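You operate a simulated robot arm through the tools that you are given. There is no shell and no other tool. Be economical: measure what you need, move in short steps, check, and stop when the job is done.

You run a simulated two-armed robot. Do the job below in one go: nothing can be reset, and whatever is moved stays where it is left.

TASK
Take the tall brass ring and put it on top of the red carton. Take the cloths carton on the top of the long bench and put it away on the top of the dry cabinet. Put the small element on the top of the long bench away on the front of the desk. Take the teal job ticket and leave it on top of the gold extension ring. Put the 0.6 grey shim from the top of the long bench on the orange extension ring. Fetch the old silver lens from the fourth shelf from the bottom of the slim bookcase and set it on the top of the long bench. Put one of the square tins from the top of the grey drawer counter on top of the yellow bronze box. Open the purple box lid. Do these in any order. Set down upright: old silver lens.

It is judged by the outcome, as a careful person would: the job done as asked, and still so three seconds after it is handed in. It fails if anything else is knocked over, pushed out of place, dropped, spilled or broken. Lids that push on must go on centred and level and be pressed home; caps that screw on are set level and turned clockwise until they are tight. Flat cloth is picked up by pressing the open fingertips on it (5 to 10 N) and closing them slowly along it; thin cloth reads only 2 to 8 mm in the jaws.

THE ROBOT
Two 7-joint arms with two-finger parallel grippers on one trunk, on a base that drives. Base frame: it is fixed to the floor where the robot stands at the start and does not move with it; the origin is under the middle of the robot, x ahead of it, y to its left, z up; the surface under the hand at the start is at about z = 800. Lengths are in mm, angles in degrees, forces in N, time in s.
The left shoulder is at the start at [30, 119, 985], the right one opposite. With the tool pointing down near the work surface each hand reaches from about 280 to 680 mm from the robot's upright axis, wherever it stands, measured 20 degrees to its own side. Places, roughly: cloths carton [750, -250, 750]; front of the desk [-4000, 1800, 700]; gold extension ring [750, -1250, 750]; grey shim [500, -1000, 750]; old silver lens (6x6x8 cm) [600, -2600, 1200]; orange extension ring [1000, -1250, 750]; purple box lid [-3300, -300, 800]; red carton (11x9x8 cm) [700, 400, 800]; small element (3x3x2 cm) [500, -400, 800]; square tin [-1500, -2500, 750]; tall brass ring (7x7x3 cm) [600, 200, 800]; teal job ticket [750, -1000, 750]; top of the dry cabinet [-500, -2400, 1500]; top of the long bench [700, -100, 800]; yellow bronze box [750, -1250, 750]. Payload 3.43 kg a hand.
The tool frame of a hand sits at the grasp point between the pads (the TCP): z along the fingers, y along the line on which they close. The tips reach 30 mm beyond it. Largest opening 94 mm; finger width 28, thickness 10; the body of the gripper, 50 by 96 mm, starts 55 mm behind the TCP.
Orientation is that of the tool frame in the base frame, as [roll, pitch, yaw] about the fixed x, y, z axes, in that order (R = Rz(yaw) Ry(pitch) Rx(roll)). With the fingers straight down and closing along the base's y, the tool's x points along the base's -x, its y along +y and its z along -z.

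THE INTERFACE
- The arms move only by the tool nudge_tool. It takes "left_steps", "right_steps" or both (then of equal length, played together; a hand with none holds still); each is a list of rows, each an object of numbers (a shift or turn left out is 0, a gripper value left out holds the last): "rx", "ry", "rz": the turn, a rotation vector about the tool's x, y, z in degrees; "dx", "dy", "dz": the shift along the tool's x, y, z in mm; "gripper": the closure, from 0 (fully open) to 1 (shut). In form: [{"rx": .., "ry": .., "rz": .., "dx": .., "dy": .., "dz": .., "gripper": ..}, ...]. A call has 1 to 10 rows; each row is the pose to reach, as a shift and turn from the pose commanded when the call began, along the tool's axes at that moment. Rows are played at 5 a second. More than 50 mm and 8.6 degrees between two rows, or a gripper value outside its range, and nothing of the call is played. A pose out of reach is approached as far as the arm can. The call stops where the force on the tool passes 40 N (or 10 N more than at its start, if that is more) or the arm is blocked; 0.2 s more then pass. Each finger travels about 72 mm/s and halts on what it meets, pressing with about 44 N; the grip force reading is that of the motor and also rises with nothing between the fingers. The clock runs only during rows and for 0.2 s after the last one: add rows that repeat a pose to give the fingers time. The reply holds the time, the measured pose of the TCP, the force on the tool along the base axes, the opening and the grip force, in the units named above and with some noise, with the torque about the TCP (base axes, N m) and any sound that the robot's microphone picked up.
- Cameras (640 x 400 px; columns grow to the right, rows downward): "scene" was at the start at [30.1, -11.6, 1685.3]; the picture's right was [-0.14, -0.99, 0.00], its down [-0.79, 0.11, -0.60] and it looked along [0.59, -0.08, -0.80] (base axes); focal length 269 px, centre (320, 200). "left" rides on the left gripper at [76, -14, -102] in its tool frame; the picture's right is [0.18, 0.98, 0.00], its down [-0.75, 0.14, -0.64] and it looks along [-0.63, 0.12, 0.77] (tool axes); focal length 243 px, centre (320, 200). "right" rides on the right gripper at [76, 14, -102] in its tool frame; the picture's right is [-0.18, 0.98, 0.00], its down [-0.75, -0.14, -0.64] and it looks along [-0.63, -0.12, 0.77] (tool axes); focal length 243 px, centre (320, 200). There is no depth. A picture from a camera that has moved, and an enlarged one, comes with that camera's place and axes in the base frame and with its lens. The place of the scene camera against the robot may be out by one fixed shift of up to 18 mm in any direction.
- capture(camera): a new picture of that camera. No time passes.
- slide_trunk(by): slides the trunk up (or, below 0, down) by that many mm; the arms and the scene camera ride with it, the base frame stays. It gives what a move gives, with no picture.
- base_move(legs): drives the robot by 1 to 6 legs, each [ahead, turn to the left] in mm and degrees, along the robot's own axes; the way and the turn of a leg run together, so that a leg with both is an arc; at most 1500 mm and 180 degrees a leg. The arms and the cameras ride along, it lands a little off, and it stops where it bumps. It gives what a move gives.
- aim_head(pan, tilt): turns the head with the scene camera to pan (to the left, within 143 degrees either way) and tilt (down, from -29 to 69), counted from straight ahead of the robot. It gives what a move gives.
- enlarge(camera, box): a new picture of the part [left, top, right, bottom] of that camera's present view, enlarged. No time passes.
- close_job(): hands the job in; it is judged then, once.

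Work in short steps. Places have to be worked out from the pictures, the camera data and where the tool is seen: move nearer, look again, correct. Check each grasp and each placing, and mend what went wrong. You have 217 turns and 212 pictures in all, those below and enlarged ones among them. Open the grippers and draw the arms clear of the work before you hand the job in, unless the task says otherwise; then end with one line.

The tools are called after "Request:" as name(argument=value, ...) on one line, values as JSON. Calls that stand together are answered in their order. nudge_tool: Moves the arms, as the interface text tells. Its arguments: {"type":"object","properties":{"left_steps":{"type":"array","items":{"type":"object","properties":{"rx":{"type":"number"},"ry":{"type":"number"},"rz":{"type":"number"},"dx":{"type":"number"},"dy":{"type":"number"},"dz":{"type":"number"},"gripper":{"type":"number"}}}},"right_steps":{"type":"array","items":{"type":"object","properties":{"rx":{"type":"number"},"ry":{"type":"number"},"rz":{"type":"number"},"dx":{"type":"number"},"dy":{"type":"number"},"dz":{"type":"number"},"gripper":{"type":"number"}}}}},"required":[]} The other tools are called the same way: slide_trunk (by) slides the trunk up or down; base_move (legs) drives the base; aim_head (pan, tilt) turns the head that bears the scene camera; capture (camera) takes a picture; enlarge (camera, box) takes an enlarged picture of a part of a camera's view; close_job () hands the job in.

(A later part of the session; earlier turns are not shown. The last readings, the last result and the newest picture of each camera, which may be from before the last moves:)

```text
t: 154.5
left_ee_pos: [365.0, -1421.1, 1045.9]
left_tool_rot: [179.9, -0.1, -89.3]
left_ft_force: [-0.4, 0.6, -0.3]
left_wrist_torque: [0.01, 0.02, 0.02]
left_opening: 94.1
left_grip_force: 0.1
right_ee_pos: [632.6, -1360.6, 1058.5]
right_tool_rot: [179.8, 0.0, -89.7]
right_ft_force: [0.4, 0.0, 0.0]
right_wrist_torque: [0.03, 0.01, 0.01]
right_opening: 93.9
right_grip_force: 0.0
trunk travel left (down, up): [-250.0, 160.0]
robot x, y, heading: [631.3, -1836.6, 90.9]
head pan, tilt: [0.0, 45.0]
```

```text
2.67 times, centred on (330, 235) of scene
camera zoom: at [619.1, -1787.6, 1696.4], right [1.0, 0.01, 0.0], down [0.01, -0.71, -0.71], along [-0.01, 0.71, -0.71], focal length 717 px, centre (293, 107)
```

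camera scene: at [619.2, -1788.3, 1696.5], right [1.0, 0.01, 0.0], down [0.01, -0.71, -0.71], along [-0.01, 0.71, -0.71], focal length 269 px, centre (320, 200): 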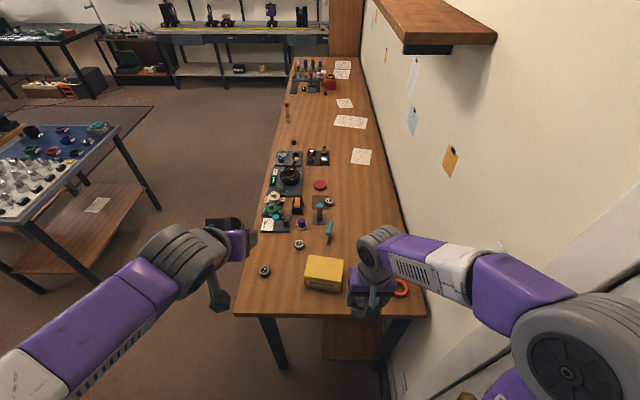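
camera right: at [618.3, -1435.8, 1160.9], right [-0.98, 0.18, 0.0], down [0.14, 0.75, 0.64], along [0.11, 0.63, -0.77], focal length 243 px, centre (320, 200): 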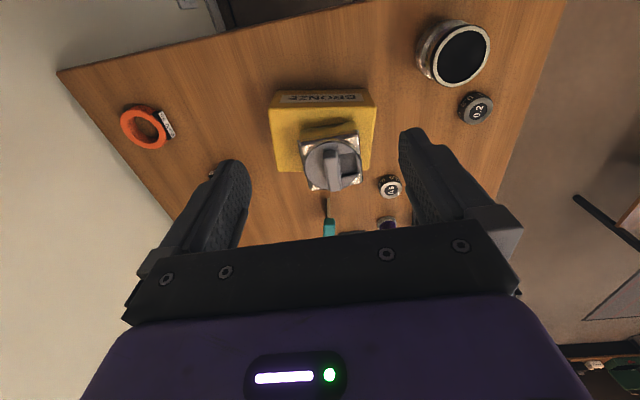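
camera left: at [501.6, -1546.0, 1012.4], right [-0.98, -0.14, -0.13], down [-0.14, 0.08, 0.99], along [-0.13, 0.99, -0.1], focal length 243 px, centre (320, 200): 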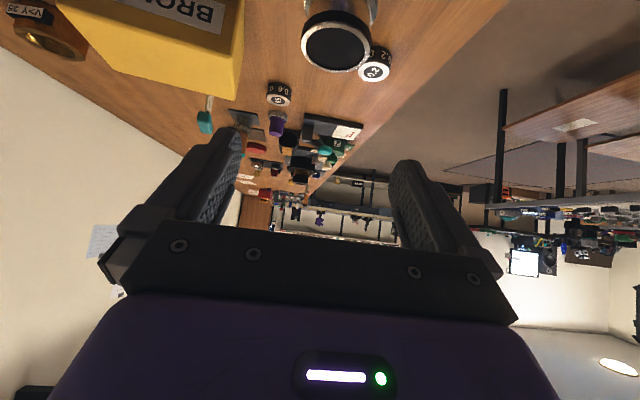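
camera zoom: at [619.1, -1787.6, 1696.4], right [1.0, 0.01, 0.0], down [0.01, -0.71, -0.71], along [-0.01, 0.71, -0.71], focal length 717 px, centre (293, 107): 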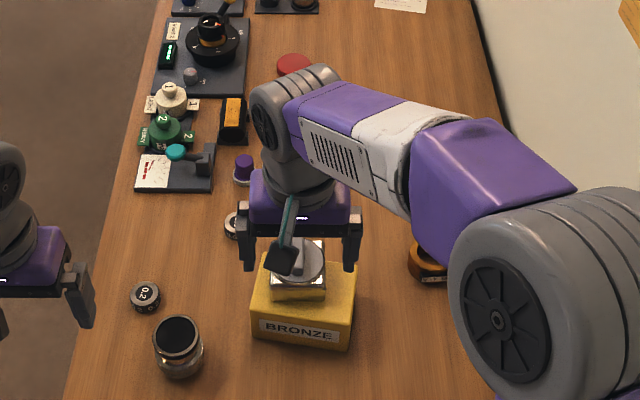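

The tin is on the bronze box. I drive 110 mm ahead for reach and look at the rings and shim.

Request:
base_move(legs=[[110, 0]])

Request:
nudge_tool(right_steps=[{"dy": -45, "dx": 10}, {"dy": -90, "dx": 20}, {"dy": -135, "dx": 30}, {"dy": -180, "dx": 40}, {"dy": -180, "dx": 40}])

Request:
capture(camera="right")

Request:
enlarge(camera="scene", box=[220, 140, 440, 320])

```text
t: 155.7
left_ee_pos: [364.1, -1314.6, 1047.4]
left_tool_rot: [-179.9, -0.1, -89.3]
left_ft_force: [-0.1, 0.4, -0.3]
left_wrist_torque: [-0.02, -0.02, -0.01]
left_opening: 94.1
left_grip_force: 0.1
right_ee_pos: [631.2, -1251.9, 1058.5]
right_tool_rot: [179.9, 0.0, -89.7]
right_ft_force: [0.0, -0.1, 0.6]
right_wrist_torque: [0.0, 0.04, -0.01]
right_opening: 94.1
right_grip_force: 0.1
trunk travel left (down, up): [-250.0, 160.0]
robot x, y, heading: [632.5, -1727.2, 90.8]
head pan, tilt: [0.0, 45.0]
```

```text
t: 156.8
left_ee_pos: [363.0, -1315.1, 1047.6]
left_tool_rot: [180.0, -0.1, -89.3]
left_ft_force: [-0.5, 0.2, 0.3]
left_wrist_torque: [0.0, 0.0, 0.0]
left_opening: 94.1
left_grip_force: 0.0
right_ee_pos: [809.1, -1293.7, 1057.2]
right_tool_rot: [179.8, 0.0, -89.7]
right_ft_force: [-0.1, 0.9, -0.4]
right_wrist_torque: [0.01, -0.01, 0.01]
right_opening: 94.0
right_grip_force: 0.0
trunk travel left (down, up): [-250.0, 160.0]
robot x, y, heading: [632.5, -1733.3, 90.6]
head pan, tilt: [0.0, 45.0]
```

```text
119 pictures are left
camera right: at [795.7, -1369.1, 1160.5], right [-0.98, 0.18, 0.0], down [0.14, 0.75, 0.64], along [0.11, 0.63, -0.77], focal length 243 px, centre (320, 200)
```

right: 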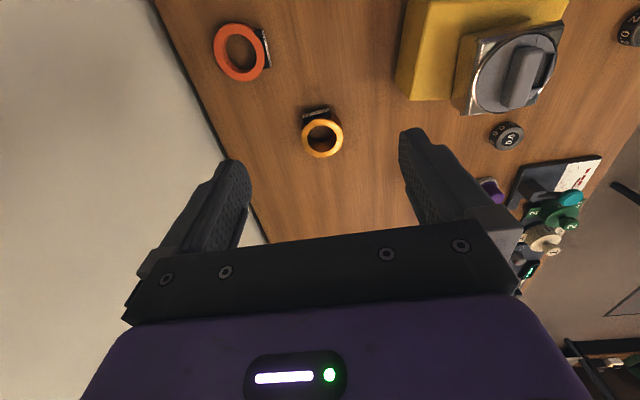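

```text
2.22 times, centred on (330, 230) of scene
camera zoom: at [617.1, -1680.4, 1696.4], right [1.0, 0.01, 0.0], down [0.01, -0.71, -0.71], along [-0.01, 0.71, -0.71], focal length 598 px, centre (298, 133)
```

zoom: 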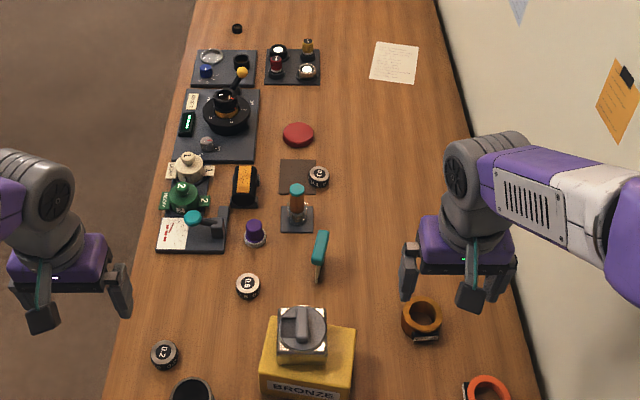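

Gold ring ≈[817,-1225] (ø58), orange ring ≈[898,-1337] (ø62, hole ~40), shim ø≈47 at ≈[545,-1160]. I move over toward the ticket for a closer look.

Request:
nudge_tool(right_steps=[{"dx": -25, "dy": 40}, {"dx": -50, "dy": 80}, {"dx": -75, "dy": 120}, {"dx": -100, "dy": 155}, {"dx": -100, "dy": 155}])

Request:
capture(camera="right")

Request:
enlarge(camera="scene", box=[290, 200, 370, 270])

```text
t: 158.1
left_ee_pos: [364.1, -1314.8, 1047.1]
left_tool_rot: [-180.0, 0.0, -89.3]
left_ft_force: [0.0, -1.2, -0.1]
left_wrist_torque: [-0.02, 0.01, 0.01]
left_opening: 94.1
left_grip_force: 0.0
right_ee_pos: [655.8, -1194.1, 1060.7]
right_tool_rot: [179.8, 0.0, -89.7]
right_ft_force: [0.4, 0.5, -1.4]
right_wrist_torque: [0.01, 0.04, 0.0]
right_opening: 93.9
right_grip_force: 0.1
trunk travel left (down, up): [-250.0, 160.0]
robot x, y, heading: [627.4, -1729.6, 90.7]
head pan, tilt: [0.0, 45.0]
```

```text
117 pictures are left
camera right: at [640.7, -1269.2, 1162.7], right [-0.98, 0.18, 0.0], down [0.14, 0.75, 0.64], along [0.11, 0.63, -0.77], focal length 243 px, centre (320, 200)
```

right: 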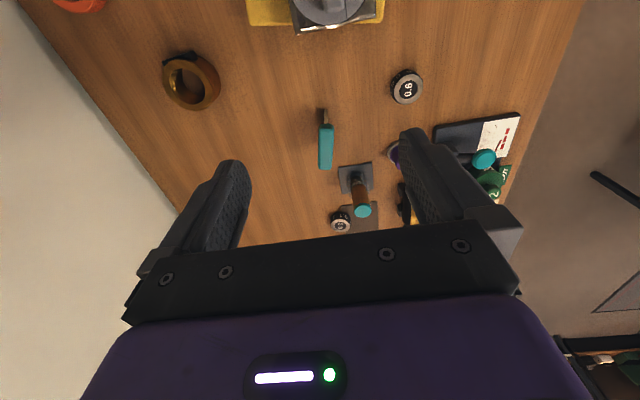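

```text
5.71 times, centred on (330, 235) of scene
camera zoom: at [618.8, -1681.2, 1696.5], right [1.0, 0.01, 0.0], down [0.01, -0.71, -0.71], along [-0.01, 0.71, -0.71], focal length 1537 px, centre (263, 0)
```

zoom: 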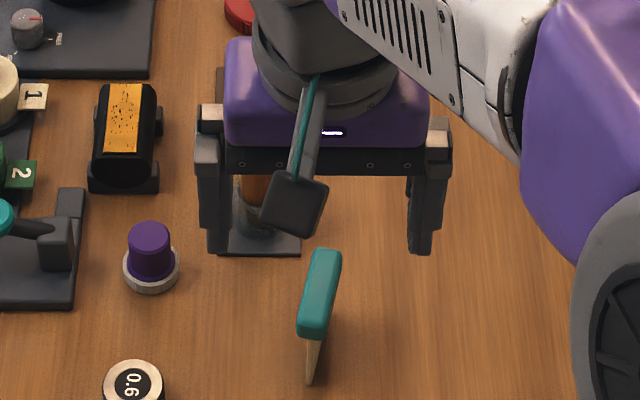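

The teal ticket is an upright thin card, its teal head ~58 mm long along y, centre ≈[653,-1113], head z≈850–870. I narrow the fingers to ~50 mm and come down above it.

Request:
nudge_tool(right_steps=[{"dx": -40, "dy": 2, "gripper": 0.47}, {"dx": -82, "dy": 2}, {"dx": -82, "dy": 2, "dz": 45}, {"dx": -82, "dy": 2, "dz": 90}, {"dx": -82, "dy": 2, "dz": 130}, {"dx": -82, "dy": 2, "dz": 130}])

Request:
capture(camera="right")

Request:
enlarge(camera="scene", box=[290, 200, 370, 270])

```text
t: 159.4
left_ee_pos: [363.9, -1314.0, 1047.1]
left_tool_rot: [-180.0, -0.1, -89.3]
left_ft_force: [-0.3, -1.2, -0.5]
left_wrist_torque: [0.0, 0.02, 0.02]
left_opening: 93.9
left_grip_force: 0.0
right_ee_pos: [653.7, -1108.6, 926.6]
right_tool_rot: [179.8, 0.1, -89.7]
right_ft_force: [-1.0, 0.3, 0.2]
right_wrist_torque: [-0.01, 0.01, 0.0]
right_opening: 49.8
right_grip_force: 0.0
trunk travel left (down, up): [-250.0, 160.0]
robot x, y, heading: [634.7, -1729.5, 90.6]
head pan, tilt: [0.0, 45.0]
```

```text
115 pictures are left
camera right: at [638.4, -1185.0, 1030.6], right [-0.98, 0.18, 0.0], down [0.14, 0.75, 0.64], along [0.11, 0.63, -0.77], focal length 243 px, centre (320, 200)
```

right: 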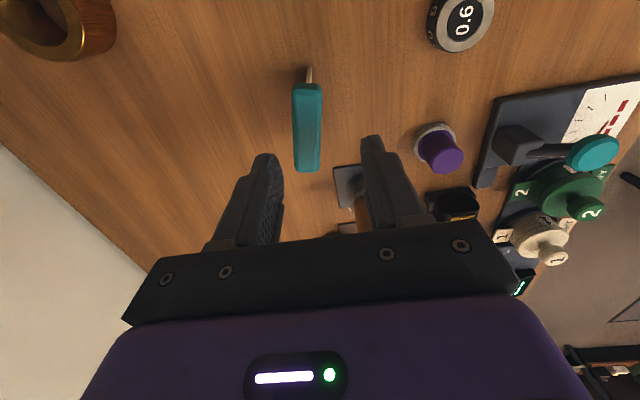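

```text
5.71 times, centred on (330, 235) of scene
camera zoom: at [617.9, -1680.7, 1696.5], right [1.0, 0.01, 0.0], down [0.01, -0.71, -0.71], along [-0.01, 0.71, -0.71], focal length 1537 px, centre (263, 0)
```

zoom: 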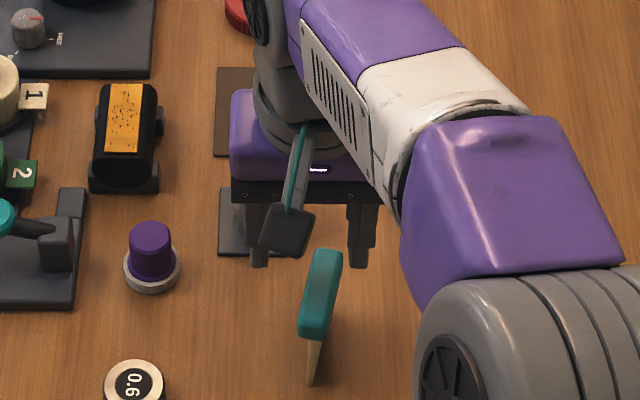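

Ticket head: from (652,−1148) to (665,−1087), top ≈875, so it's turned ~10° from y. I align yaw by 10°, shift, and descend to z≈862.

Request:
nudge_tool(right_steps=[{"dx": 4, "dy": -2, "rz": 5}, {"dx": 8, "dy": -4, "rz": 10}, {"dx": 8, "dy": -4, "rz": 10, "dz": 25}, {"dx": 8, "dy": -4, "rz": 10, "dz": 50}, {"dx": 8, "dy": -4, "rz": 10, "dz": 62}, {"dx": 8, "dy": -4, "rz": 10, "dz": 62}])

Request:
capture(camera="right")

```text
t: 160.8
left_ee_pos: [365.2, -1313.5, 1047.5]
left_tool_rot: [-179.9, -0.1, -89.3]
left_ft_force: [-0.3, -0.5, -0.4]
left_wrist_torque: [-0.02, 0.05, -0.01]
left_opening: 93.7
left_grip_force: 0.1
right_ee_pos: [658.2, -1119.9, 867.6]
right_tool_rot: [179.8, 0.0, -99.7]
right_ft_force: [0.2, -0.5, 0.7]
right_wrist_torque: [0.01, -0.02, -0.02]
right_opening: 49.7
right_grip_force: 0.1
trunk travel left (down, up): [-250.0, 160.0]
robot x, y, heading: [632.0, -1731.8, 90.7]
head pan, tilt: [0.0, 45.0]
```

```text
113 pictures are left
camera right: at [629.3, -1191.6, 969.5], right [-0.94, 0.35, 0.0], down [0.27, 0.72, 0.64], along [0.22, 0.6, -0.77], focal length 243 px, centre (320, 200)
```

right: 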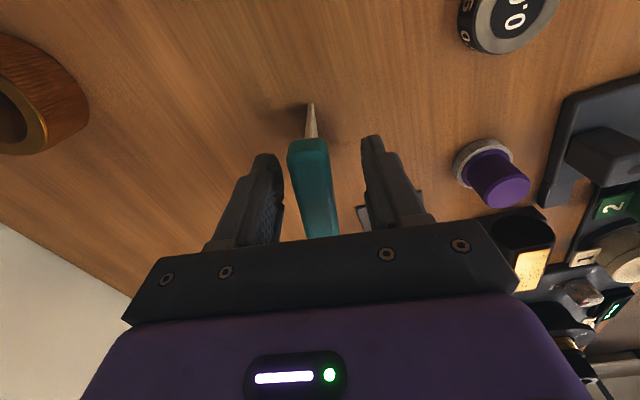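

The head is between the fingers. I close and check the grip.

Request:
nudge_tool(right_steps=[{"gripper": 0.7}, {"gripper": 1}, {"gripper": 1}, {"gripper": 1}, {"gripper": 1}])

Request:
capture(camera="right")

```text
t: 162.1
left_ee_pos: [364.8, -1315.3, 1047.6]
left_tool_rot: [-180.0, -0.1, -89.3]
left_ft_force: [-1.4, -0.1, 1.0]
left_wrist_torque: [0.0, 0.04, 0.01]
left_opening: 94.1
left_grip_force: 0.0
right_ee_pos: [656.0, -1119.5, 867.8]
right_tool_rot: [179.8, 0.0, -99.7]
right_ft_force: [0.1, 0.5, 0.0]
right_wrist_torque: [0.01, -0.03, 0.0]
right_opening: 23.0
right_grip_force: 43.9
trunk travel left (down, up): [-250.0, 160.0]
robot x, y, heading: [633.4, -1726.3, 90.8]
head pan, tilt: [0.0, 45.0]
```

```text
112 pictures are left
camera right: at [629.3, -1191.5, 969.8], right [-0.94, 0.35, 0.0], down [0.27, 0.72, 0.64], along [0.22, 0.6, -0.77], focal length 243 px, centre (320, 200)
```

right: 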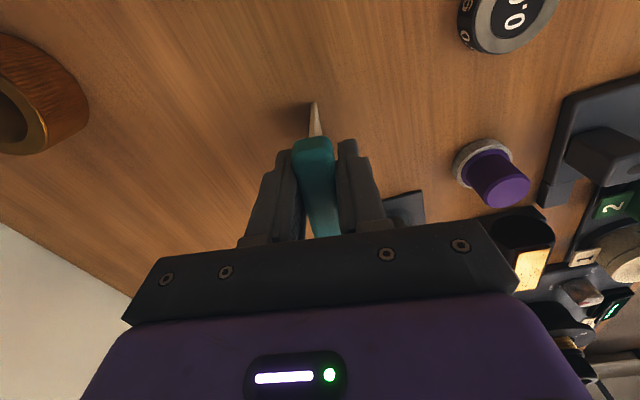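

Request:
nudge_tool(right_steps=[{"dz": -20}, {"dz": -60}, {"dz": -100}, {"dz": -140}, {"dz": -140}])

Request:
enlarge(camera="scene", box=[280, 170, 400, 280])

Request:
capture(camera="left")

Request:
capture(camera="right")

```text
t: 163.2
left_ee_pos: [364.8, -1314.1, 1046.7]
left_tool_rot: [180.0, -0.1, -89.3]
left_ft_force: [0.0, -0.3, -0.2]
left_wrist_torque: [-0.01, 0.02, 0.03]
left_opening: 94.0
left_grip_force: 0.0
right_ee_pos: [656.5, -1118.3, 1009.4]
right_tool_rot: [179.7, 0.0, -99.7]
right_ft_force: [-0.5, 0.1, -1.1]
right_wrist_torque: [0.01, -0.01, 0.0]
right_opening: 23.0
right_grip_force: 43.9
trunk travel left (down, up): [-250.0, 160.0]
robot x, y, heading: [632.2, -1731.9, 90.6]
head pan, tilt: [0.0, 45.0]
```

```text
3.64 times, centred on (340, 225) of scene
camera zoom: at [618.0, -1680.1, 1696.4], right [1.0, 0.01, 0.0], down [0.01, -0.71, -0.71], along [-0.01, 0.71, -0.71], focal length 978 px, centre (247, 109)
```

zoom: 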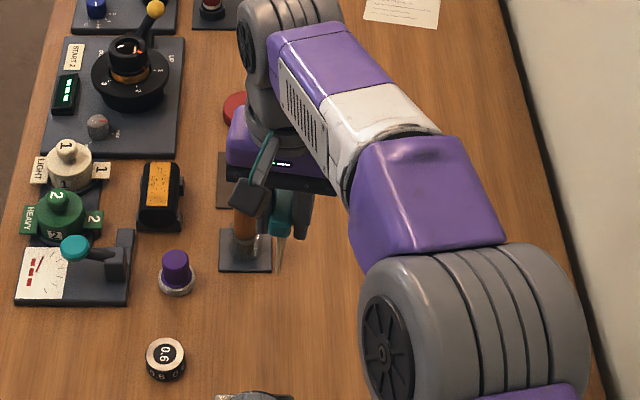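

```text
110 pictures are left
camera left: at [379.0, -1389.6, 1150.1], right [-0.98, -0.2, 0.0], down [-0.15, 0.75, 0.64], along [-0.13, 0.63, -0.77], focal length 243 px, centre (320, 200)
```

left: 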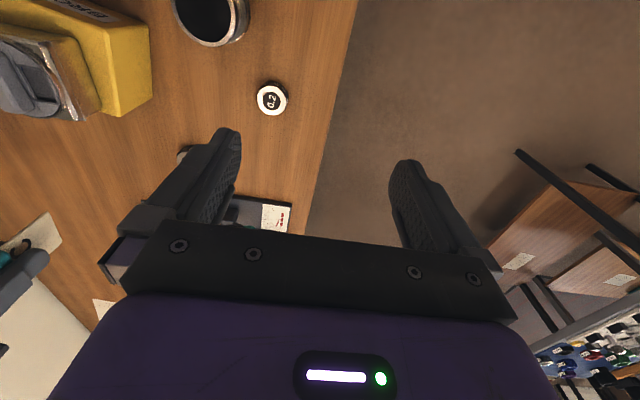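

```text
109 pictures are left
camera right: at [629.1, -1190.7, 1111.0], right [-0.94, 0.35, 0.0], down [0.27, 0.72, 0.64], along [0.22, 0.6, -0.77], focal length 243 px, centre (320, 200)
```

right: 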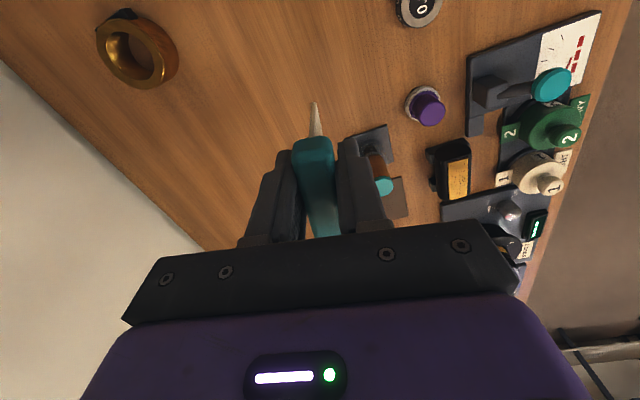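

The ticket is held upright. I move it toward the gold ring, stopping 40 mm short in y to view the ring.

Request:
nudge_tool(right_steps=[{"dx": 24, "dy": -36}, {"dx": 48, "dy": -72}, {"dx": 72, "dy": -108}, {"dx": 96, "dy": -144}, {"dx": 116, "dy": -178}, {"dx": 116, "dy": -178}])

Request:
capture(camera="right")

Request:
enlarge(camera="scene", box=[320, 190, 440, 310])

```text
t: 164.7
left_ee_pos: [364.0, -1314.1, 1046.9]
left_tool_rot: [-179.9, -0.1, -89.3]
left_ft_force: [-0.1, -0.9, 0.4]
left_wrist_torque: [0.01, -0.02, -0.01]
left_opening: 94.1
left_grip_force: 0.1
right_ee_pos: [814.6, -1261.6, 1006.3]
right_tool_rot: [179.9, 0.0, -99.8]
right_ft_force: [-1.4, 0.4, -0.5]
right_wrist_torque: [0.0, -0.01, -0.02]
right_opening: 23.0
right_grip_force: 43.9
trunk travel left (down, up): [-250.0, 160.0]
robot x, y, heading: [634.1, -1731.0, 90.6]
head pan, tilt: [0.0, 45.0]
```

```text
108 pictures are left
camera right: at [787.1, -1334.4, 1108.8], right [-0.94, 0.35, 0.0], down [0.27, 0.72, 0.64], along [0.22, 0.6, -0.77], focal length 243 px, centre (320, 200)
```

right: 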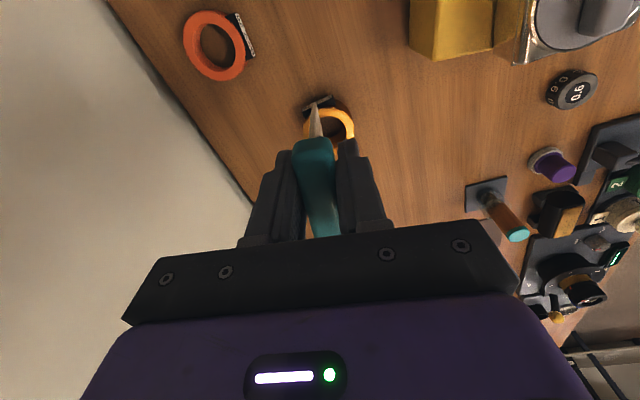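

```text
3.33 times, centred on (380, 250) of scene
camera zoom: at [617.3, -1679.9, 1696.4], right [1.0, 0.01, 0.0], down [0.01, -0.71, -0.71], along [-0.01, 0.71, -0.71], focal length 897 px, centre (120, 33)
```

zoom: 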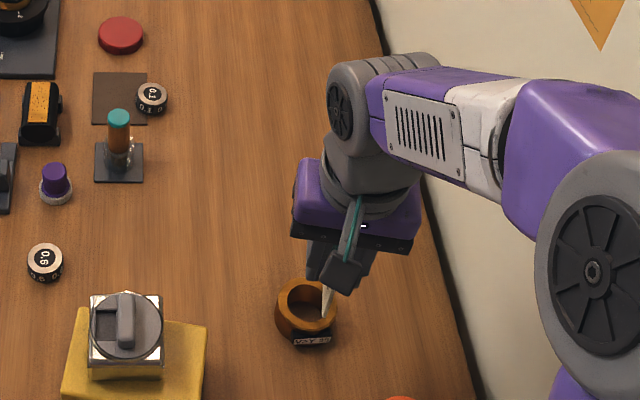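

Ring centre ≈[818,-1218], top ≈828, hole ø≈38. The card is ~50 mm long, so I'll set it along a chord ~10 mm off centre for solid support. I move over and lower to ~20 mm above.

Request:
nudge_tool(right_steps=[{"dx": -21, "dy": 7}, {"dx": -42, "dy": 14}, {"dx": -42, "dy": 14, "dz": 40}, {"dx": -42, "dy": 14, "dz": 80}, {"dx": -42, "dy": 14, "dz": 80}])

Request:
enlarge(camera="right", box=[240, 60, 420, 240])

Request:
enlarge(camera="scene", box=[340, 210, 420, 290])

```text
t: 165.8
left_ee_pos: [363.6, -1316.2, 1047.9]
left_tool_rot: [180.0, 0.1, -89.4]
left_ft_force: [0.1, -0.8, -0.5]
left_wrist_torque: [0.04, -0.01, -0.02]
left_opening: 94.1
left_grip_force: 0.1
right_ee_pos: [807.0, -1219.2, 926.7]
right_tool_rot: [179.7, 0.1, -99.6]
right_ft_force: [0.7, -0.3, -0.7]
right_wrist_torque: [0.01, 0.0, 0.06]
right_opening: 23.2
right_grip_force: 43.9
trunk travel left (down, up): [-250.0, 160.0]
robot x, y, heading: [631.7, -1734.7, 90.9]
head pan, tilt: [0.0, 45.0]
```

```text
2.22 times, centred on (330, 150) of right
camera zoom: at [779.4, -1291.2, 1028.9], right [-0.94, 0.35, 0.0], down [0.27, 0.72, 0.64], along [0.22, 0.6, -0.77], focal length 539 px, centre (298, 311)
```

zoom: 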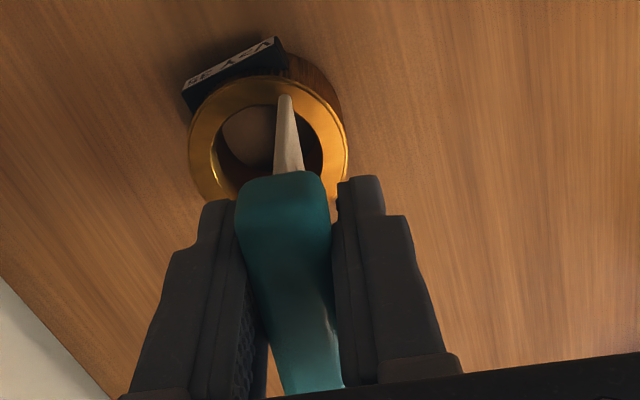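

```text
5.00 times, centred on (380, 250) of scene
camera zoom: at [618.0, -1681.1, 1696.5], right [1.0, 0.01, 0.0], down [0.01, -0.71, -0.71], along [-0.01, 0.71, -0.71], focal length 1345 px, centre (20, -50)
```

zoom: 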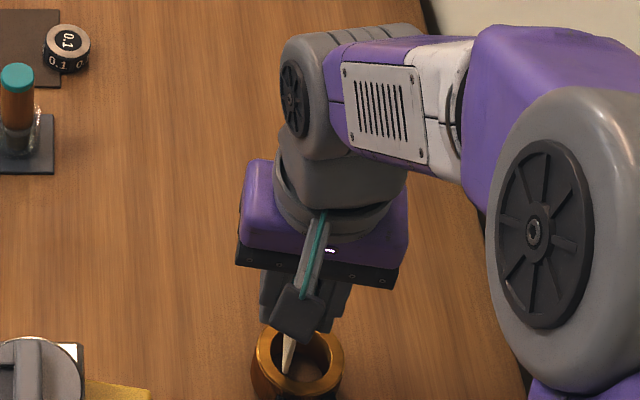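

Ring: centre ≈[820,-1213], outer ø62, hole ø44. I adjust 6 mm along the card's length and 2 mm sideways (chord ~14 mm off centre), then lower slowly to contact.

Request:
nudge_tool(right_steps=[{"dx": -6, "dy": 2}, {"dx": -6, "dy": 2, "dz": 12}, {"dx": -6, "dy": 2, "dz": 20}, {"dx": -6, "dy": 2, "dz": 24}, {"dx": -6, "dy": 2, "dz": 26}, {"dx": -6, "dy": 2, "dz": 28}, {"dx": -6, "dy": 2, "dz": 30}, {"dx": -6, "dy": 2, "dz": 31.5}])

Request:
enlarge(camera="right", box=[240, 60, 420, 240])

```text
t: 167.7
left_ee_pos: [363.2, -1317.4, 1048.3]
left_tool_rot: [180.0, 0.1, -89.3]
left_ft_force: [-0.4, 0.3, 1.8]
left_wrist_torque: [0.01, -0.02, 0.01]
left_opening: 94.2
left_grip_force: 0.0
right_ee_pos: [805.3, -1210.9, 898.7]
right_tool_rot: [179.7, 0.5, -99.6]
right_ft_force: [1.7, -0.1, 34.2]
right_wrist_torque: [0.14, -0.1, 0.0]
right_opening: 23.2
right_grip_force: 44.1
trunk travel left (down, up): [-250.0, 160.0]
robot x, y, heading: [630.1, -1729.5, 91.0]
head pan, tilt: [0.0, 45.0]
```

```text
2.22 times, centred on (330, 150) of right
camera zoom: at [777.5, -1285.0, 999.6], right [-0.94, 0.35, 0.01], down [0.27, 0.71, 0.65], along [0.22, 0.61, -0.76], focal length 539 px, centre (298, 311)
```

zoom: 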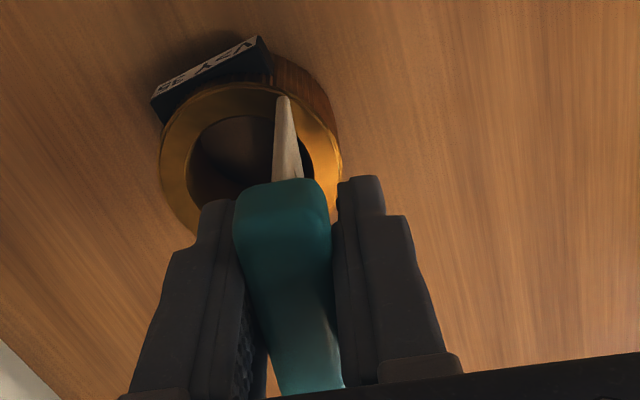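

The card's near end sits on the rim; contact at 34 N. I unload to light contact, then open very slowly.

Request:
nudge_tool(right_steps=[{"dz": -1.5}, {"dz": -3}, {"dz": -3}])

Request:
enlarge(camera="scene", box=[340, 210, 420, 290])

```text
t: 168.4
left_ee_pos: [363.6, -1315.6, 1047.6]
left_tool_rot: [179.9, -0.1, -89.2]
left_ft_force: [0.1, -0.8, 0.3]
left_wrist_torque: [0.01, -0.02, 0.0]
left_opening: 94.1
left_grip_force: 0.1
right_ee_pos: [804.9, -1212.0, 898.0]
right_tool_rot: [179.8, 0.1, -99.7]
right_ft_force: [-0.3, 5.8, 15.5]
right_wrist_torque: [0.8, -0.07, 0.01]
right_opening: 23.1
right_grip_force: 44.7
trunk travel left (down, up): [-250.0, 160.0]
robot x, y, heading: [629.7, -1732.3, 90.7]
head pan, tilt: [0.0, 45.0]
```

```text
5.00 times, centred on (380, 250) of scene
camera zoom: at [617.5, -1681.4, 1696.4], right [1.0, 0.01, 0.0], down [0.01, -0.71, -0.71], along [-0.01, 0.71, -0.71], focal length 1345 px, centre (20, -50)
```

zoom: 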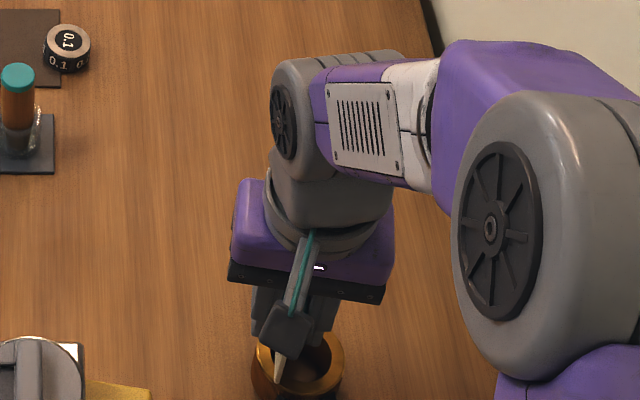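

Request:
nudge_tool(right_steps=[{"dz": -0.7}, {"dz": -0.7, "gripper": 0.76}, {"dz": -0.7, "gripper": 0.74}, {"dz": -0.7, "gripper": 0.72}, {"dz": -0.7, "gripper": 0.7}, {"dz": -0.7, "gripper": 0.67}, {"dz": -0.7, "gripper": 0.63}, {"dz": -0.7, "gripper": 0.58}])

Request:
enlarge(camera="right", box=[220, 60, 420, 250])

```text
t: 170.2
left_ee_pos: [365.3, -1314.1, 1047.0]
left_tool_rot: [180.0, -0.2, -89.3]
left_ft_force: [-0.8, -0.2, -0.3]
left_wrist_torque: [0.02, -0.01, 0.01]
left_opening: 94.1
left_grip_force: 0.1
right_ee_pos: [805.5, -1212.3, 897.7]
right_tool_rot: [179.7, 0.0, -99.8]
right_ft_force: [-0.3, 0.4, -0.4]
right_wrist_torque: [-0.01, 0.0, 0.0]
right_opening: 39.6
right_grip_force: 0.0
trunk travel left (down, up): [-250.0, 160.0]
robot x, y, heading: [630.7, -1731.5, 90.9]
head pan, tilt: [0.0, 45.0]
```

```text
2.11 times, centred on (320, 155) of right
camera zoom: at [778.4, -1284.8, 1000.6], right [-0.94, 0.35, 0.0], down [0.27, 0.72, 0.64], along [0.22, 0.6, -0.77], focal length 511 px, centre (320, 295)
```

zoom: 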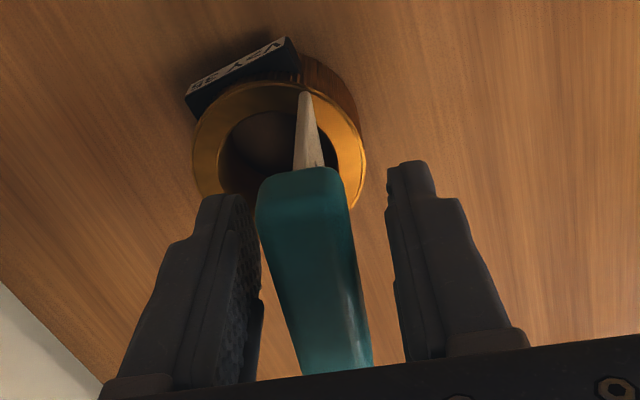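

The ticket is unchanged and standing by itself. I open further and rise straight up.

Request:
nudge_tool(right_steps=[{"gripper": 0.5}, {"gripper": 0.4}, {"gripper": 0.4, "dz": -15}, {"dz": -40}, {"dz": -80}, {"dz": -120}, {"dz": -150}, {"dz": -150}])

Request:
capture(camera="right")

Request:
enlarge(camera="scene", box=[340, 210, 420, 290])

```text
t: 172.1
left_ee_pos: [364.4, -1314.7, 1048.1]
left_tool_rot: [-180.0, 0.0, -89.4]
left_ft_force: [-0.5, -0.2, 0.3]
left_wrist_torque: [-0.02, 0.02, 0.01]
left_opening: 94.1
left_grip_force: 0.1
right_ee_pos: [806.1, -1211.9, 1049.5]
right_tool_rot: [179.7, 0.0, -99.7]
right_ft_force: [0.9, -0.2, 0.0]
right_wrist_torque: [0.0, 0.02, 0.03]
right_opening: 56.3
right_grip_force: 0.1
trunk travel left (down, up): [-250.0, 160.0]
robot x, y, heading: [628.8, -1730.2, 90.7]
head pan, tilt: [0.0, 45.0]
```

```text
101 pictures are left
camera right: at [777.9, -1283.7, 1152.3], right [-0.94, 0.35, 0.0], down [0.27, 0.72, 0.64], along [0.22, 0.6, -0.77], focal length 243 px, centre (320, 200)
```

right: 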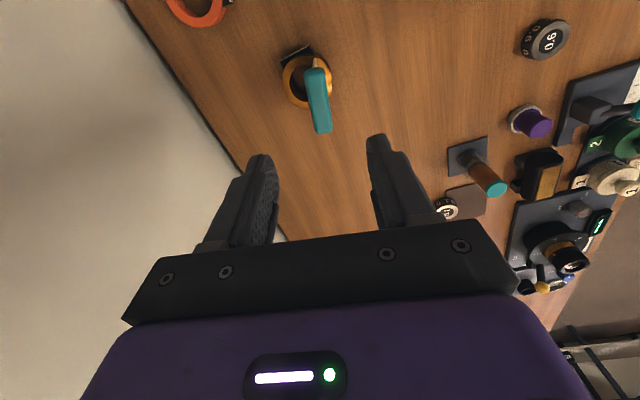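

```text
5.00 times, centred on (380, 250) of scene
camera zoom: at [618.0, -1680.2, 1696.4], right [1.0, 0.01, 0.0], down [0.01, -0.71, -0.71], along [-0.01, 0.71, -0.71], focal length 1345 px, centre (20, -50)
```

zoom: 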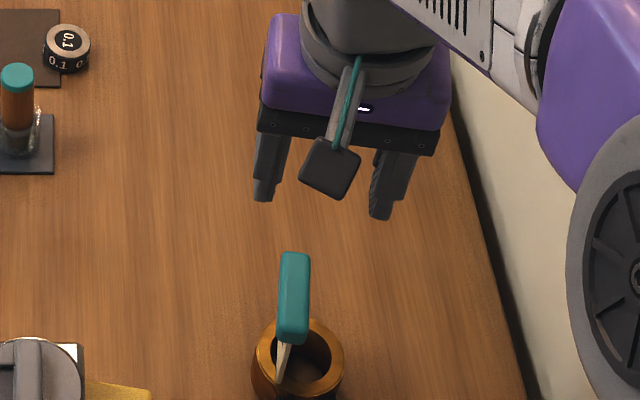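

The ticket stands on the gold ring. Next the 0.6 shim at ≈[545,-1157]: I move the right hand above it and square the yaw.

Request:
nudge_tool(right_steps=[{"dx": 1, "dy": 45, "rz": -2}, {"dx": 2, "dy": 90, "rz": -4}, {"dx": 2, "dy": 135, "rz": -6}, {"dx": 3, "dy": 180, "rz": -8}, {"dx": 4, "dy": 225, "rz": -10, "gripper": 0.15}, {"dx": 4, "dy": 264, "rz": -10}, {"dx": 4, "dy": 264, "rz": -10, "dz": 45}, {"dx": 4, "dy": 264, "rz": -10, "dz": 90}, {"dx": 4, "dy": 264, "rz": -10, "dz": 90}])

Request:
capture(camera="right")

Request:
enlarge(camera="scene", box=[250, 200, 350, 290])

```text
t: 174.1
left_ee_pos: [364.0, -1315.3, 1047.3]
left_tool_rot: [-180.0, 0.0, -89.3]
left_ft_force: [0.5, 0.4, 0.5]
left_wrist_torque: [-0.02, -0.01, -0.02]
left_opening: 94.3
left_grip_force: 0.0
right_ee_pos: [545.2, -1173.9, 958.9]
right_tool_rot: [179.8, 0.2, -89.6]
right_ft_force: [0.4, -0.1, -0.6]
right_wrist_torque: [0.05, 0.0, -0.05]
right_opening: 80.1
right_grip_force: 0.0
trunk travel left (down, up): [-250.0, 160.0]
robot x, y, heading: [628.9, -1728.4, 90.6]
head pan, tilt: [0.0, 45.0]
```

```text
99 pictures are left
camera right: at [530.1, -1248.1, 1061.6], right [-0.98, 0.18, 0.0], down [0.14, 0.75, 0.64], along [0.11, 0.63, -0.77], focal length 243 px, centre (320, 200)
```

right: 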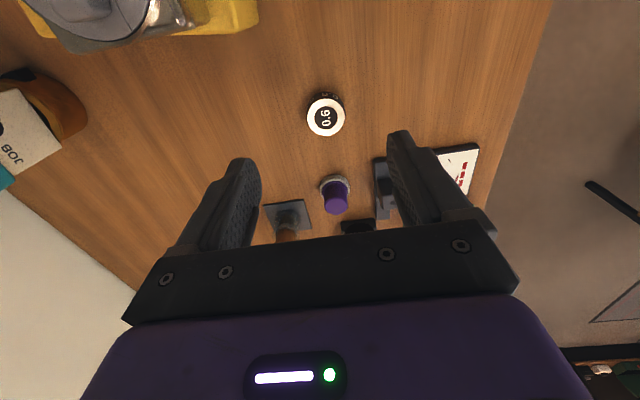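

```text
4.44 times, centred on (300, 245) of scene
camera zoom: at [618.5, -1681.0, 1696.5], right [1.0, 0.01, 0.0], down [0.01, -0.71, -0.71], along [-0.01, 0.71, -0.71], focal length 1196 px, centre (409, 0)
```

zoom: 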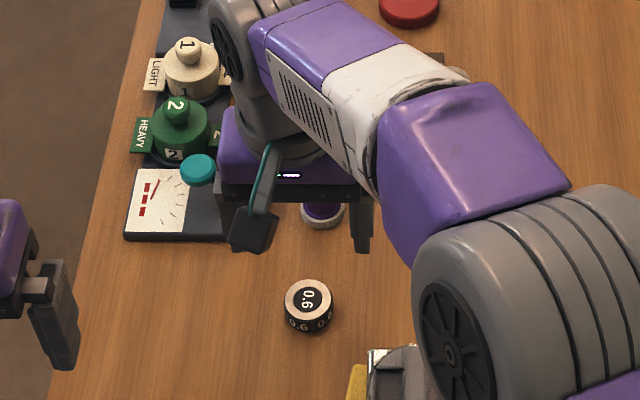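

Shim at ≈[540,-1157], ø≈39. I descend to just above the bench and close on it.

Request:
nudge_tool(right_steps=[{"dx": -17, "dy": 5, "dz": 30}, {"dx": -17, "dy": 5, "dz": 70}, {"dx": -17, "dy": 5, "dz": 105}, {"dx": -17, "dy": 5, "dz": 125}, {"dx": -17, "dy": 5, "dz": 125}])

Request:
capture(camera="right")

```text
t: 175.2
left_ee_pos: [363.9, -1314.8, 1047.2]
left_tool_rot: [-179.9, -0.1, -89.2]
left_ft_force: [0.6, 0.4, -0.1]
left_wrist_torque: [-0.02, -0.02, 0.02]
left_opening: 94.0
left_grip_force: 0.1
right_ee_pos: [540.2, -1152.5, 833.7]
right_tool_rot: [179.7, 0.1, -89.6]
right_ft_force: [0.9, -0.2, -1.0]
right_wrist_torque: [0.02, 0.0, 0.0]
right_opening: 79.8
right_grip_force: 0.0
trunk travel left (down, up): [-250.0, 160.0]
robot x, y, heading: [630.8, -1729.7, 90.8]
head pan, tilt: [0.0, 45.0]
```

```text
97 pictures are left
camera right: at [524.7, -1229.5, 936.4], right [-0.98, 0.18, 0.0], down [0.14, 0.75, 0.64], along [0.11, 0.63, -0.77], focal length 243 px, centre (320, 200)
```

right: 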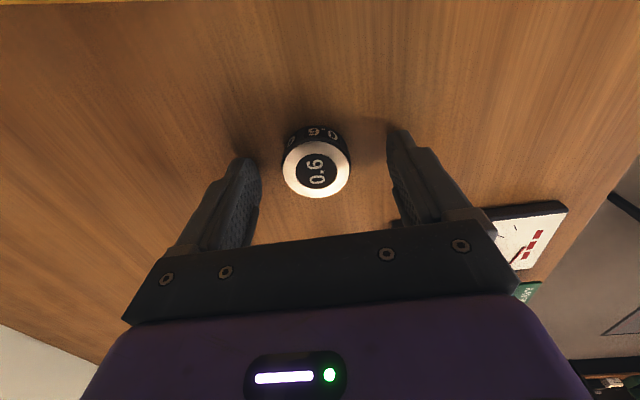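

Request:
nudge_tool(right_steps=[{"dx": 2.5}, {"dx": 2.5, "gripper": 1}, {"dx": 2.5, "gripper": 1}, {"dx": 2.5, "gripper": 1}, {"dx": 2.5, "gripper": 1}, {"dx": 2.5, "dz": -40}, {"dx": 2.5, "dz": -85}, {"dx": 2.5, "dz": -130}, {"dx": 2.5, "dz": -175}, {"dx": 2.5, "dz": -200}])

Request:
capture(camera="right")

```text
t: 177.4
left_ee_pos: [363.7, -1315.2, 1047.3]
left_tool_rot: [-179.9, -0.1, -89.4]
left_ft_force: [0.0, 0.4, 0.0]
left_wrist_torque: [0.03, 0.03, 0.0]
left_opening: 93.8
left_grip_force: 0.1
right_ee_pos: [536.3, -1157.0, 1036.8]
right_tool_rot: [179.8, 0.0, -89.7]
right_ft_force: [0.9, -0.4, -0.7]
right_wrist_torque: [0.0, 0.02, 0.02]
right_opening: 38.7
right_grip_force: 44.2
trunk travel left (down, up): [-250.0, 160.0]
robot x, y, heading: [631.2, -1730.3, 90.8]
head pan, tilt: [0.0, 45.0]
```

```text
96 pictures are left
camera right: at [523.1, -1233.2, 1139.1], right [-0.98, 0.18, 0.0], down [0.14, 0.75, 0.64], along [0.11, 0.63, -0.77], focal length 243 px, centre (320, 200)
```

right: 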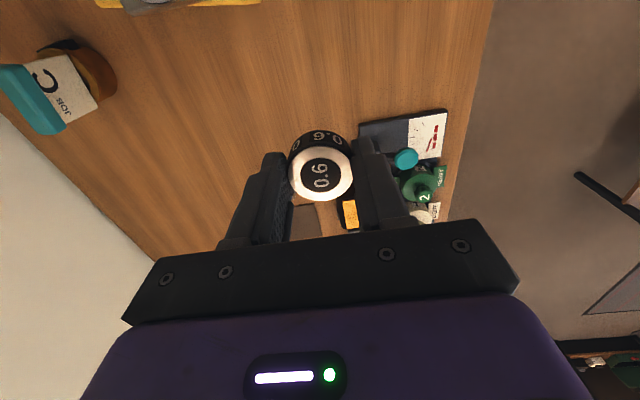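

Shim held (38.7 mm). I carry it high over to near the orange ring and look down at it.

Request:
nudge_tool(right_steps=[{"dx": 24, "dy": -38}, {"dx": 48, "dy": -76}, {"dx": 72, "dy": -114}, {"dx": 96, "dy": -152}, {"dx": 120, "dy": -190}, {"dx": 144, "dy": -228}, {"dx": 168, "dy": -266}, {"dx": 192, "dy": -304}, {"dx": 216, "dy": -342}, {"dx": 216, "dy": -342, "dz": 40}])

Request:
capture(camera="right")

Request:
enlarge(camera="right", box=[220, 40, 420, 240])

```text
t: 179.7
left_ee_pos: [363.3, -1313.6, 1046.5]
left_tool_rot: [180.0, -0.2, -89.3]
left_ft_force: [0.5, 0.1, 0.4]
left_wrist_torque: [-0.03, 0.01, 0.02]
left_opening: 93.9
left_grip_force: 0.0
right_ee_pos: [883.4, -1370.1, 992.7]
right_tool_rot: [179.8, -0.1, -89.6]
right_ft_force: [-0.1, 0.5, -1.0]
right_wrist_torque: [-0.02, 0.0, -0.03]
right_opening: 38.9
right_grip_force: 44.1
trunk travel left (down, up): [-250.0, 160.0]
robot x, y, heading: [632.3, -1728.9, 90.6]
head pan, tilt: [0.0, 45.0]
```

```text
95 pictures are left
camera right: at [867.5, -1446.4, 1094.6], right [-0.98, 0.18, 0.0], down [0.14, 0.76, 0.64], along [0.11, 0.63, -0.77], focal length 243 px, centre (320, 200)
```

right: 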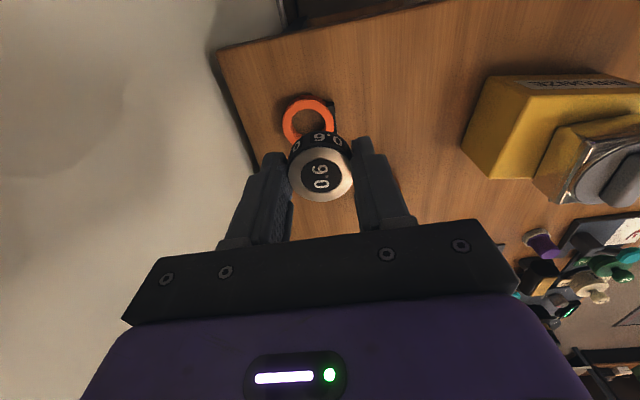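

```text
2.00 times, centred on (320, 140) of right
camera zoom: at [867.5, -1446.4, 1094.6], right [-0.98, 0.18, 0.0], down [0.14, 0.76, 0.64], along [0.11, 0.63, -0.77], focal length 485 px, centre (320, 320)
```

zoom: 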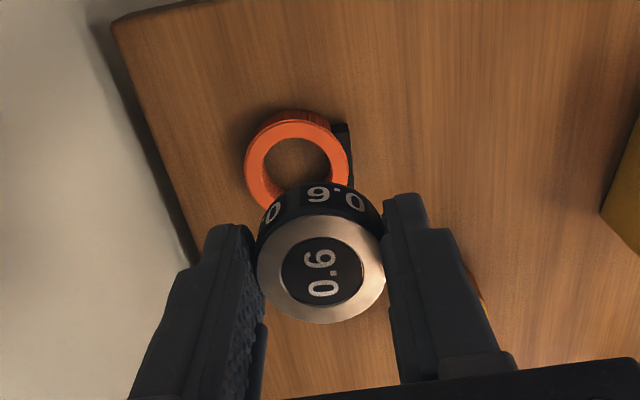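

Orange ring: centre ≈[899,-1338], outer ø61, hole ≈40 – about the shim's size (38.7). To be supported for sure, I'll set the shim ~16 mm off centre (toward +y). Moving above and lowering to ~15 mm clearance.

Request:
nudge_tool(right_steps=[{"dx": -24, "dy": -8}, {"dx": -48, "dy": -15.6}, {"dx": -48, "dy": -15.6, "dz": 45}, {"dx": -48, "dy": -15.6, "dz": 90}, {"dx": -48, "dy": -15.6, "dz": 120}, {"dx": -48, "dy": -15.6, "dz": 120}])

Request:
enlarge(camera="right", box=[220, 20, 420, 240])

Request:
enlarge(camera="scene", box=[370, 240, 450, 330])

```text
t: 181.1
left_ee_pos: [364.6, -1315.5, 1048.8]
left_tool_rot: [180.0, 0.0, -89.3]
left_ft_force: [0.4, -0.3, -0.8]
left_wrist_torque: [-0.04, 0.0, 0.04]
left_opening: 94.0
left_grip_force: 0.0
right_ee_pos: [895.8, -1325.2, 873.2]
right_tool_rot: [179.8, -0.1, -89.6]
right_ft_force: [-0.2, -0.2, 0.2]
right_wrist_torque: [0.02, 0.01, 0.01]
right_opening: 39.0
right_grip_force: 44.3
trunk travel left (down, up): [-250.0, 160.0]
robot x, y, heading: [632.0, -1735.0, 90.5]
head pan, tilt: [0.0, 45.0]
```

```text
1.82 times, centred on (320, 130) of right
camera zoom: at [882.5, -1400.7, 975.1], right [-0.98, 0.18, 0.0], down [0.14, 0.75, 0.64], along [0.11, 0.63, -0.77], focal length 441 px, centre (320, 327)
```

zoom: 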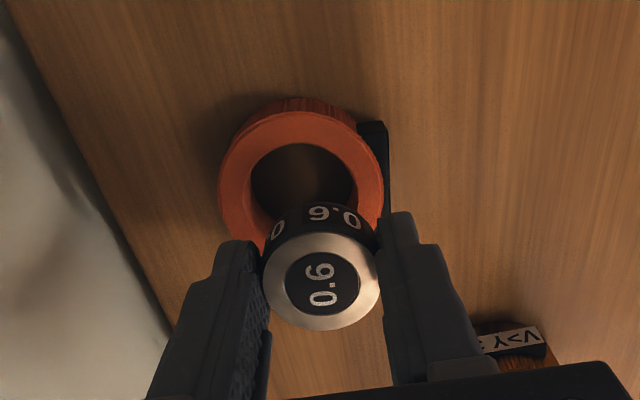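

```text
4.44 times, centred on (410, 285) of scene
camera zoom: at [618.0, -1680.8, 1696.5], right [1.0, 0.01, 0.0], down [0.01, -0.71, -0.71], along [-0.01, 0.71, -0.71], focal length 1196 px, centre (-80, -178)
```

zoom: 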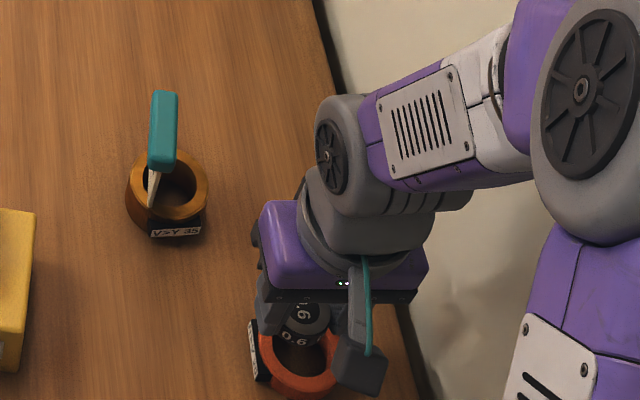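

Alignment good. I lower slowly to contact.

Request:
nudge_tool(right_steps=[{"dx": -1.5, "dy": -2, "dz": 8}, {"dx": -1.5, "dy": -2, "dz": 13}, {"dx": -1.5, "dy": -2, "dz": 16}, {"dx": -1.5, "dy": -2, "dz": 18}, {"dx": -1.5, "dy": -2, "dz": 20}, {"dx": -1.5, "dy": -2, "dz": 22}, {"dx": -1.5, "dy": -2, "dz": 24}])

Request:
enlarge(camera="right", box=[220, 20, 420, 240])

```text
t: 182.7
left_ee_pos: [363.2, -1316.9, 1048.6]
left_tool_rot: [-179.9, 0.0, -89.3]
left_ft_force: [-0.5, 0.3, 0.1]
left_wrist_torque: [0.0, 0.0, -0.01]
left_opening: 94.1
left_grip_force: 0.0
right_ee_pos: [899.4, -1322.0, 851.8]
right_tool_rot: [179.9, 0.3, -89.7]
right_ft_force: [4.4, -2.5, 30.0]
right_wrist_torque: [-0.12, -0.23, 0.13]
right_opening: 38.7
right_grip_force: 44.5
trunk travel left (down, up): [-250.0, 160.0]
robot x, y, heading: [631.5, -1728.9, 90.9]
head pan, tilt: [0.0, 45.0]
```

```text
1.82 times, centred on (320, 130) of right
camera zoom: at [884.8, -1397.9, 953.2], right [-0.98, 0.18, 0.0], down [0.14, 0.75, 0.65], along [0.11, 0.64, -0.76], focal length 441 px, centre (320, 327)
```

zoom: 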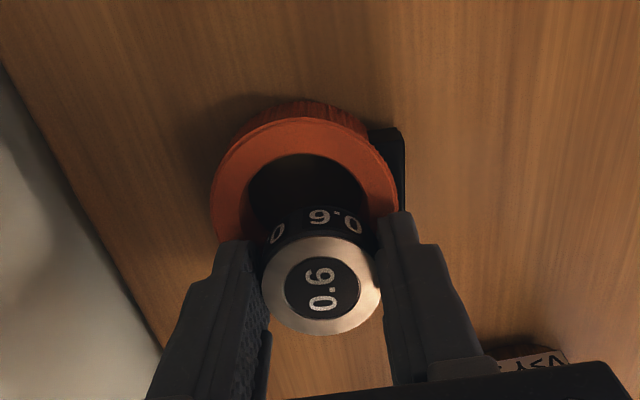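

Contact at 30 N, shim 17 mm off ring centre, squarely on the rim. I unload and open gently, then rise.

Request:
nudge_tool(right_steps=[{"dz": -2}, {"dz": -2.5, "gripper": 0.57}, {"dz": -2.5, "gripper": 0.53}, {"dz": -2.5, "gripper": 0.48}, {"dz": -2.5, "gripper": 0.4}, {"dz": -15}, {"dz": -50}, {"dz": -95}, {"dz": -140}, {"dz": -140}])

Request:
capture(camera="right")

Request:
enlarge(camera="scene", box=[340, 210, 450, 330])

```text
t: 184.8
left_ee_pos: [363.6, -1314.0, 1047.2]
left_tool_rot: [-180.0, -0.1, -89.2]
left_ft_force: [-0.1, 0.0, 0.2]
left_wrist_torque: [-0.01, -0.01, 0.0]
left_opening: 94.1
left_grip_force: 0.1
right_ee_pos: [900.3, -1320.8, 989.3]
right_tool_rot: [179.8, 0.0, -89.7]
right_ft_force: [-0.3, 0.7, 0.0]
right_wrist_torque: [0.0, -0.03, -0.02]
right_opening: 56.7
right_grip_force: 0.0
trunk travel left (down, up): [-250.0, 160.0]
robot x, y, heading: [636.2, -1728.7, 90.8]
head pan, tilt: [0.0, 45.0]
```

```text
90 pictures are left
camera right: at [886.5, -1396.0, 1091.2], right [-0.98, 0.18, 0.0], down [0.14, 0.75, 0.64], along [0.11, 0.63, -0.77], focal length 243 px, centre (320, 200)
```

right: 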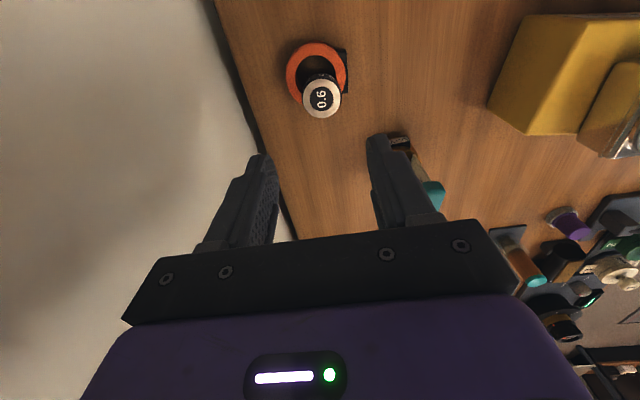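

```text
3.33 times, centred on (395, 270) of scene
camera zoom: at [618.2, -1679.8, 1696.4], right [1.0, 0.01, 0.0], down [0.01, -0.71, -0.71], along [-0.01, 0.71, -0.71], focal length 897 px, centre (70, -33)
```

zoom: 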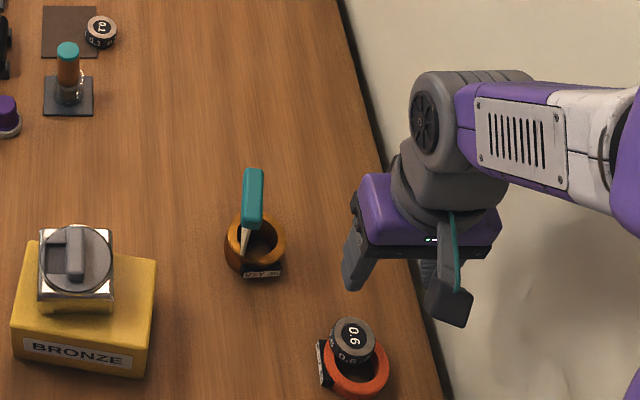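

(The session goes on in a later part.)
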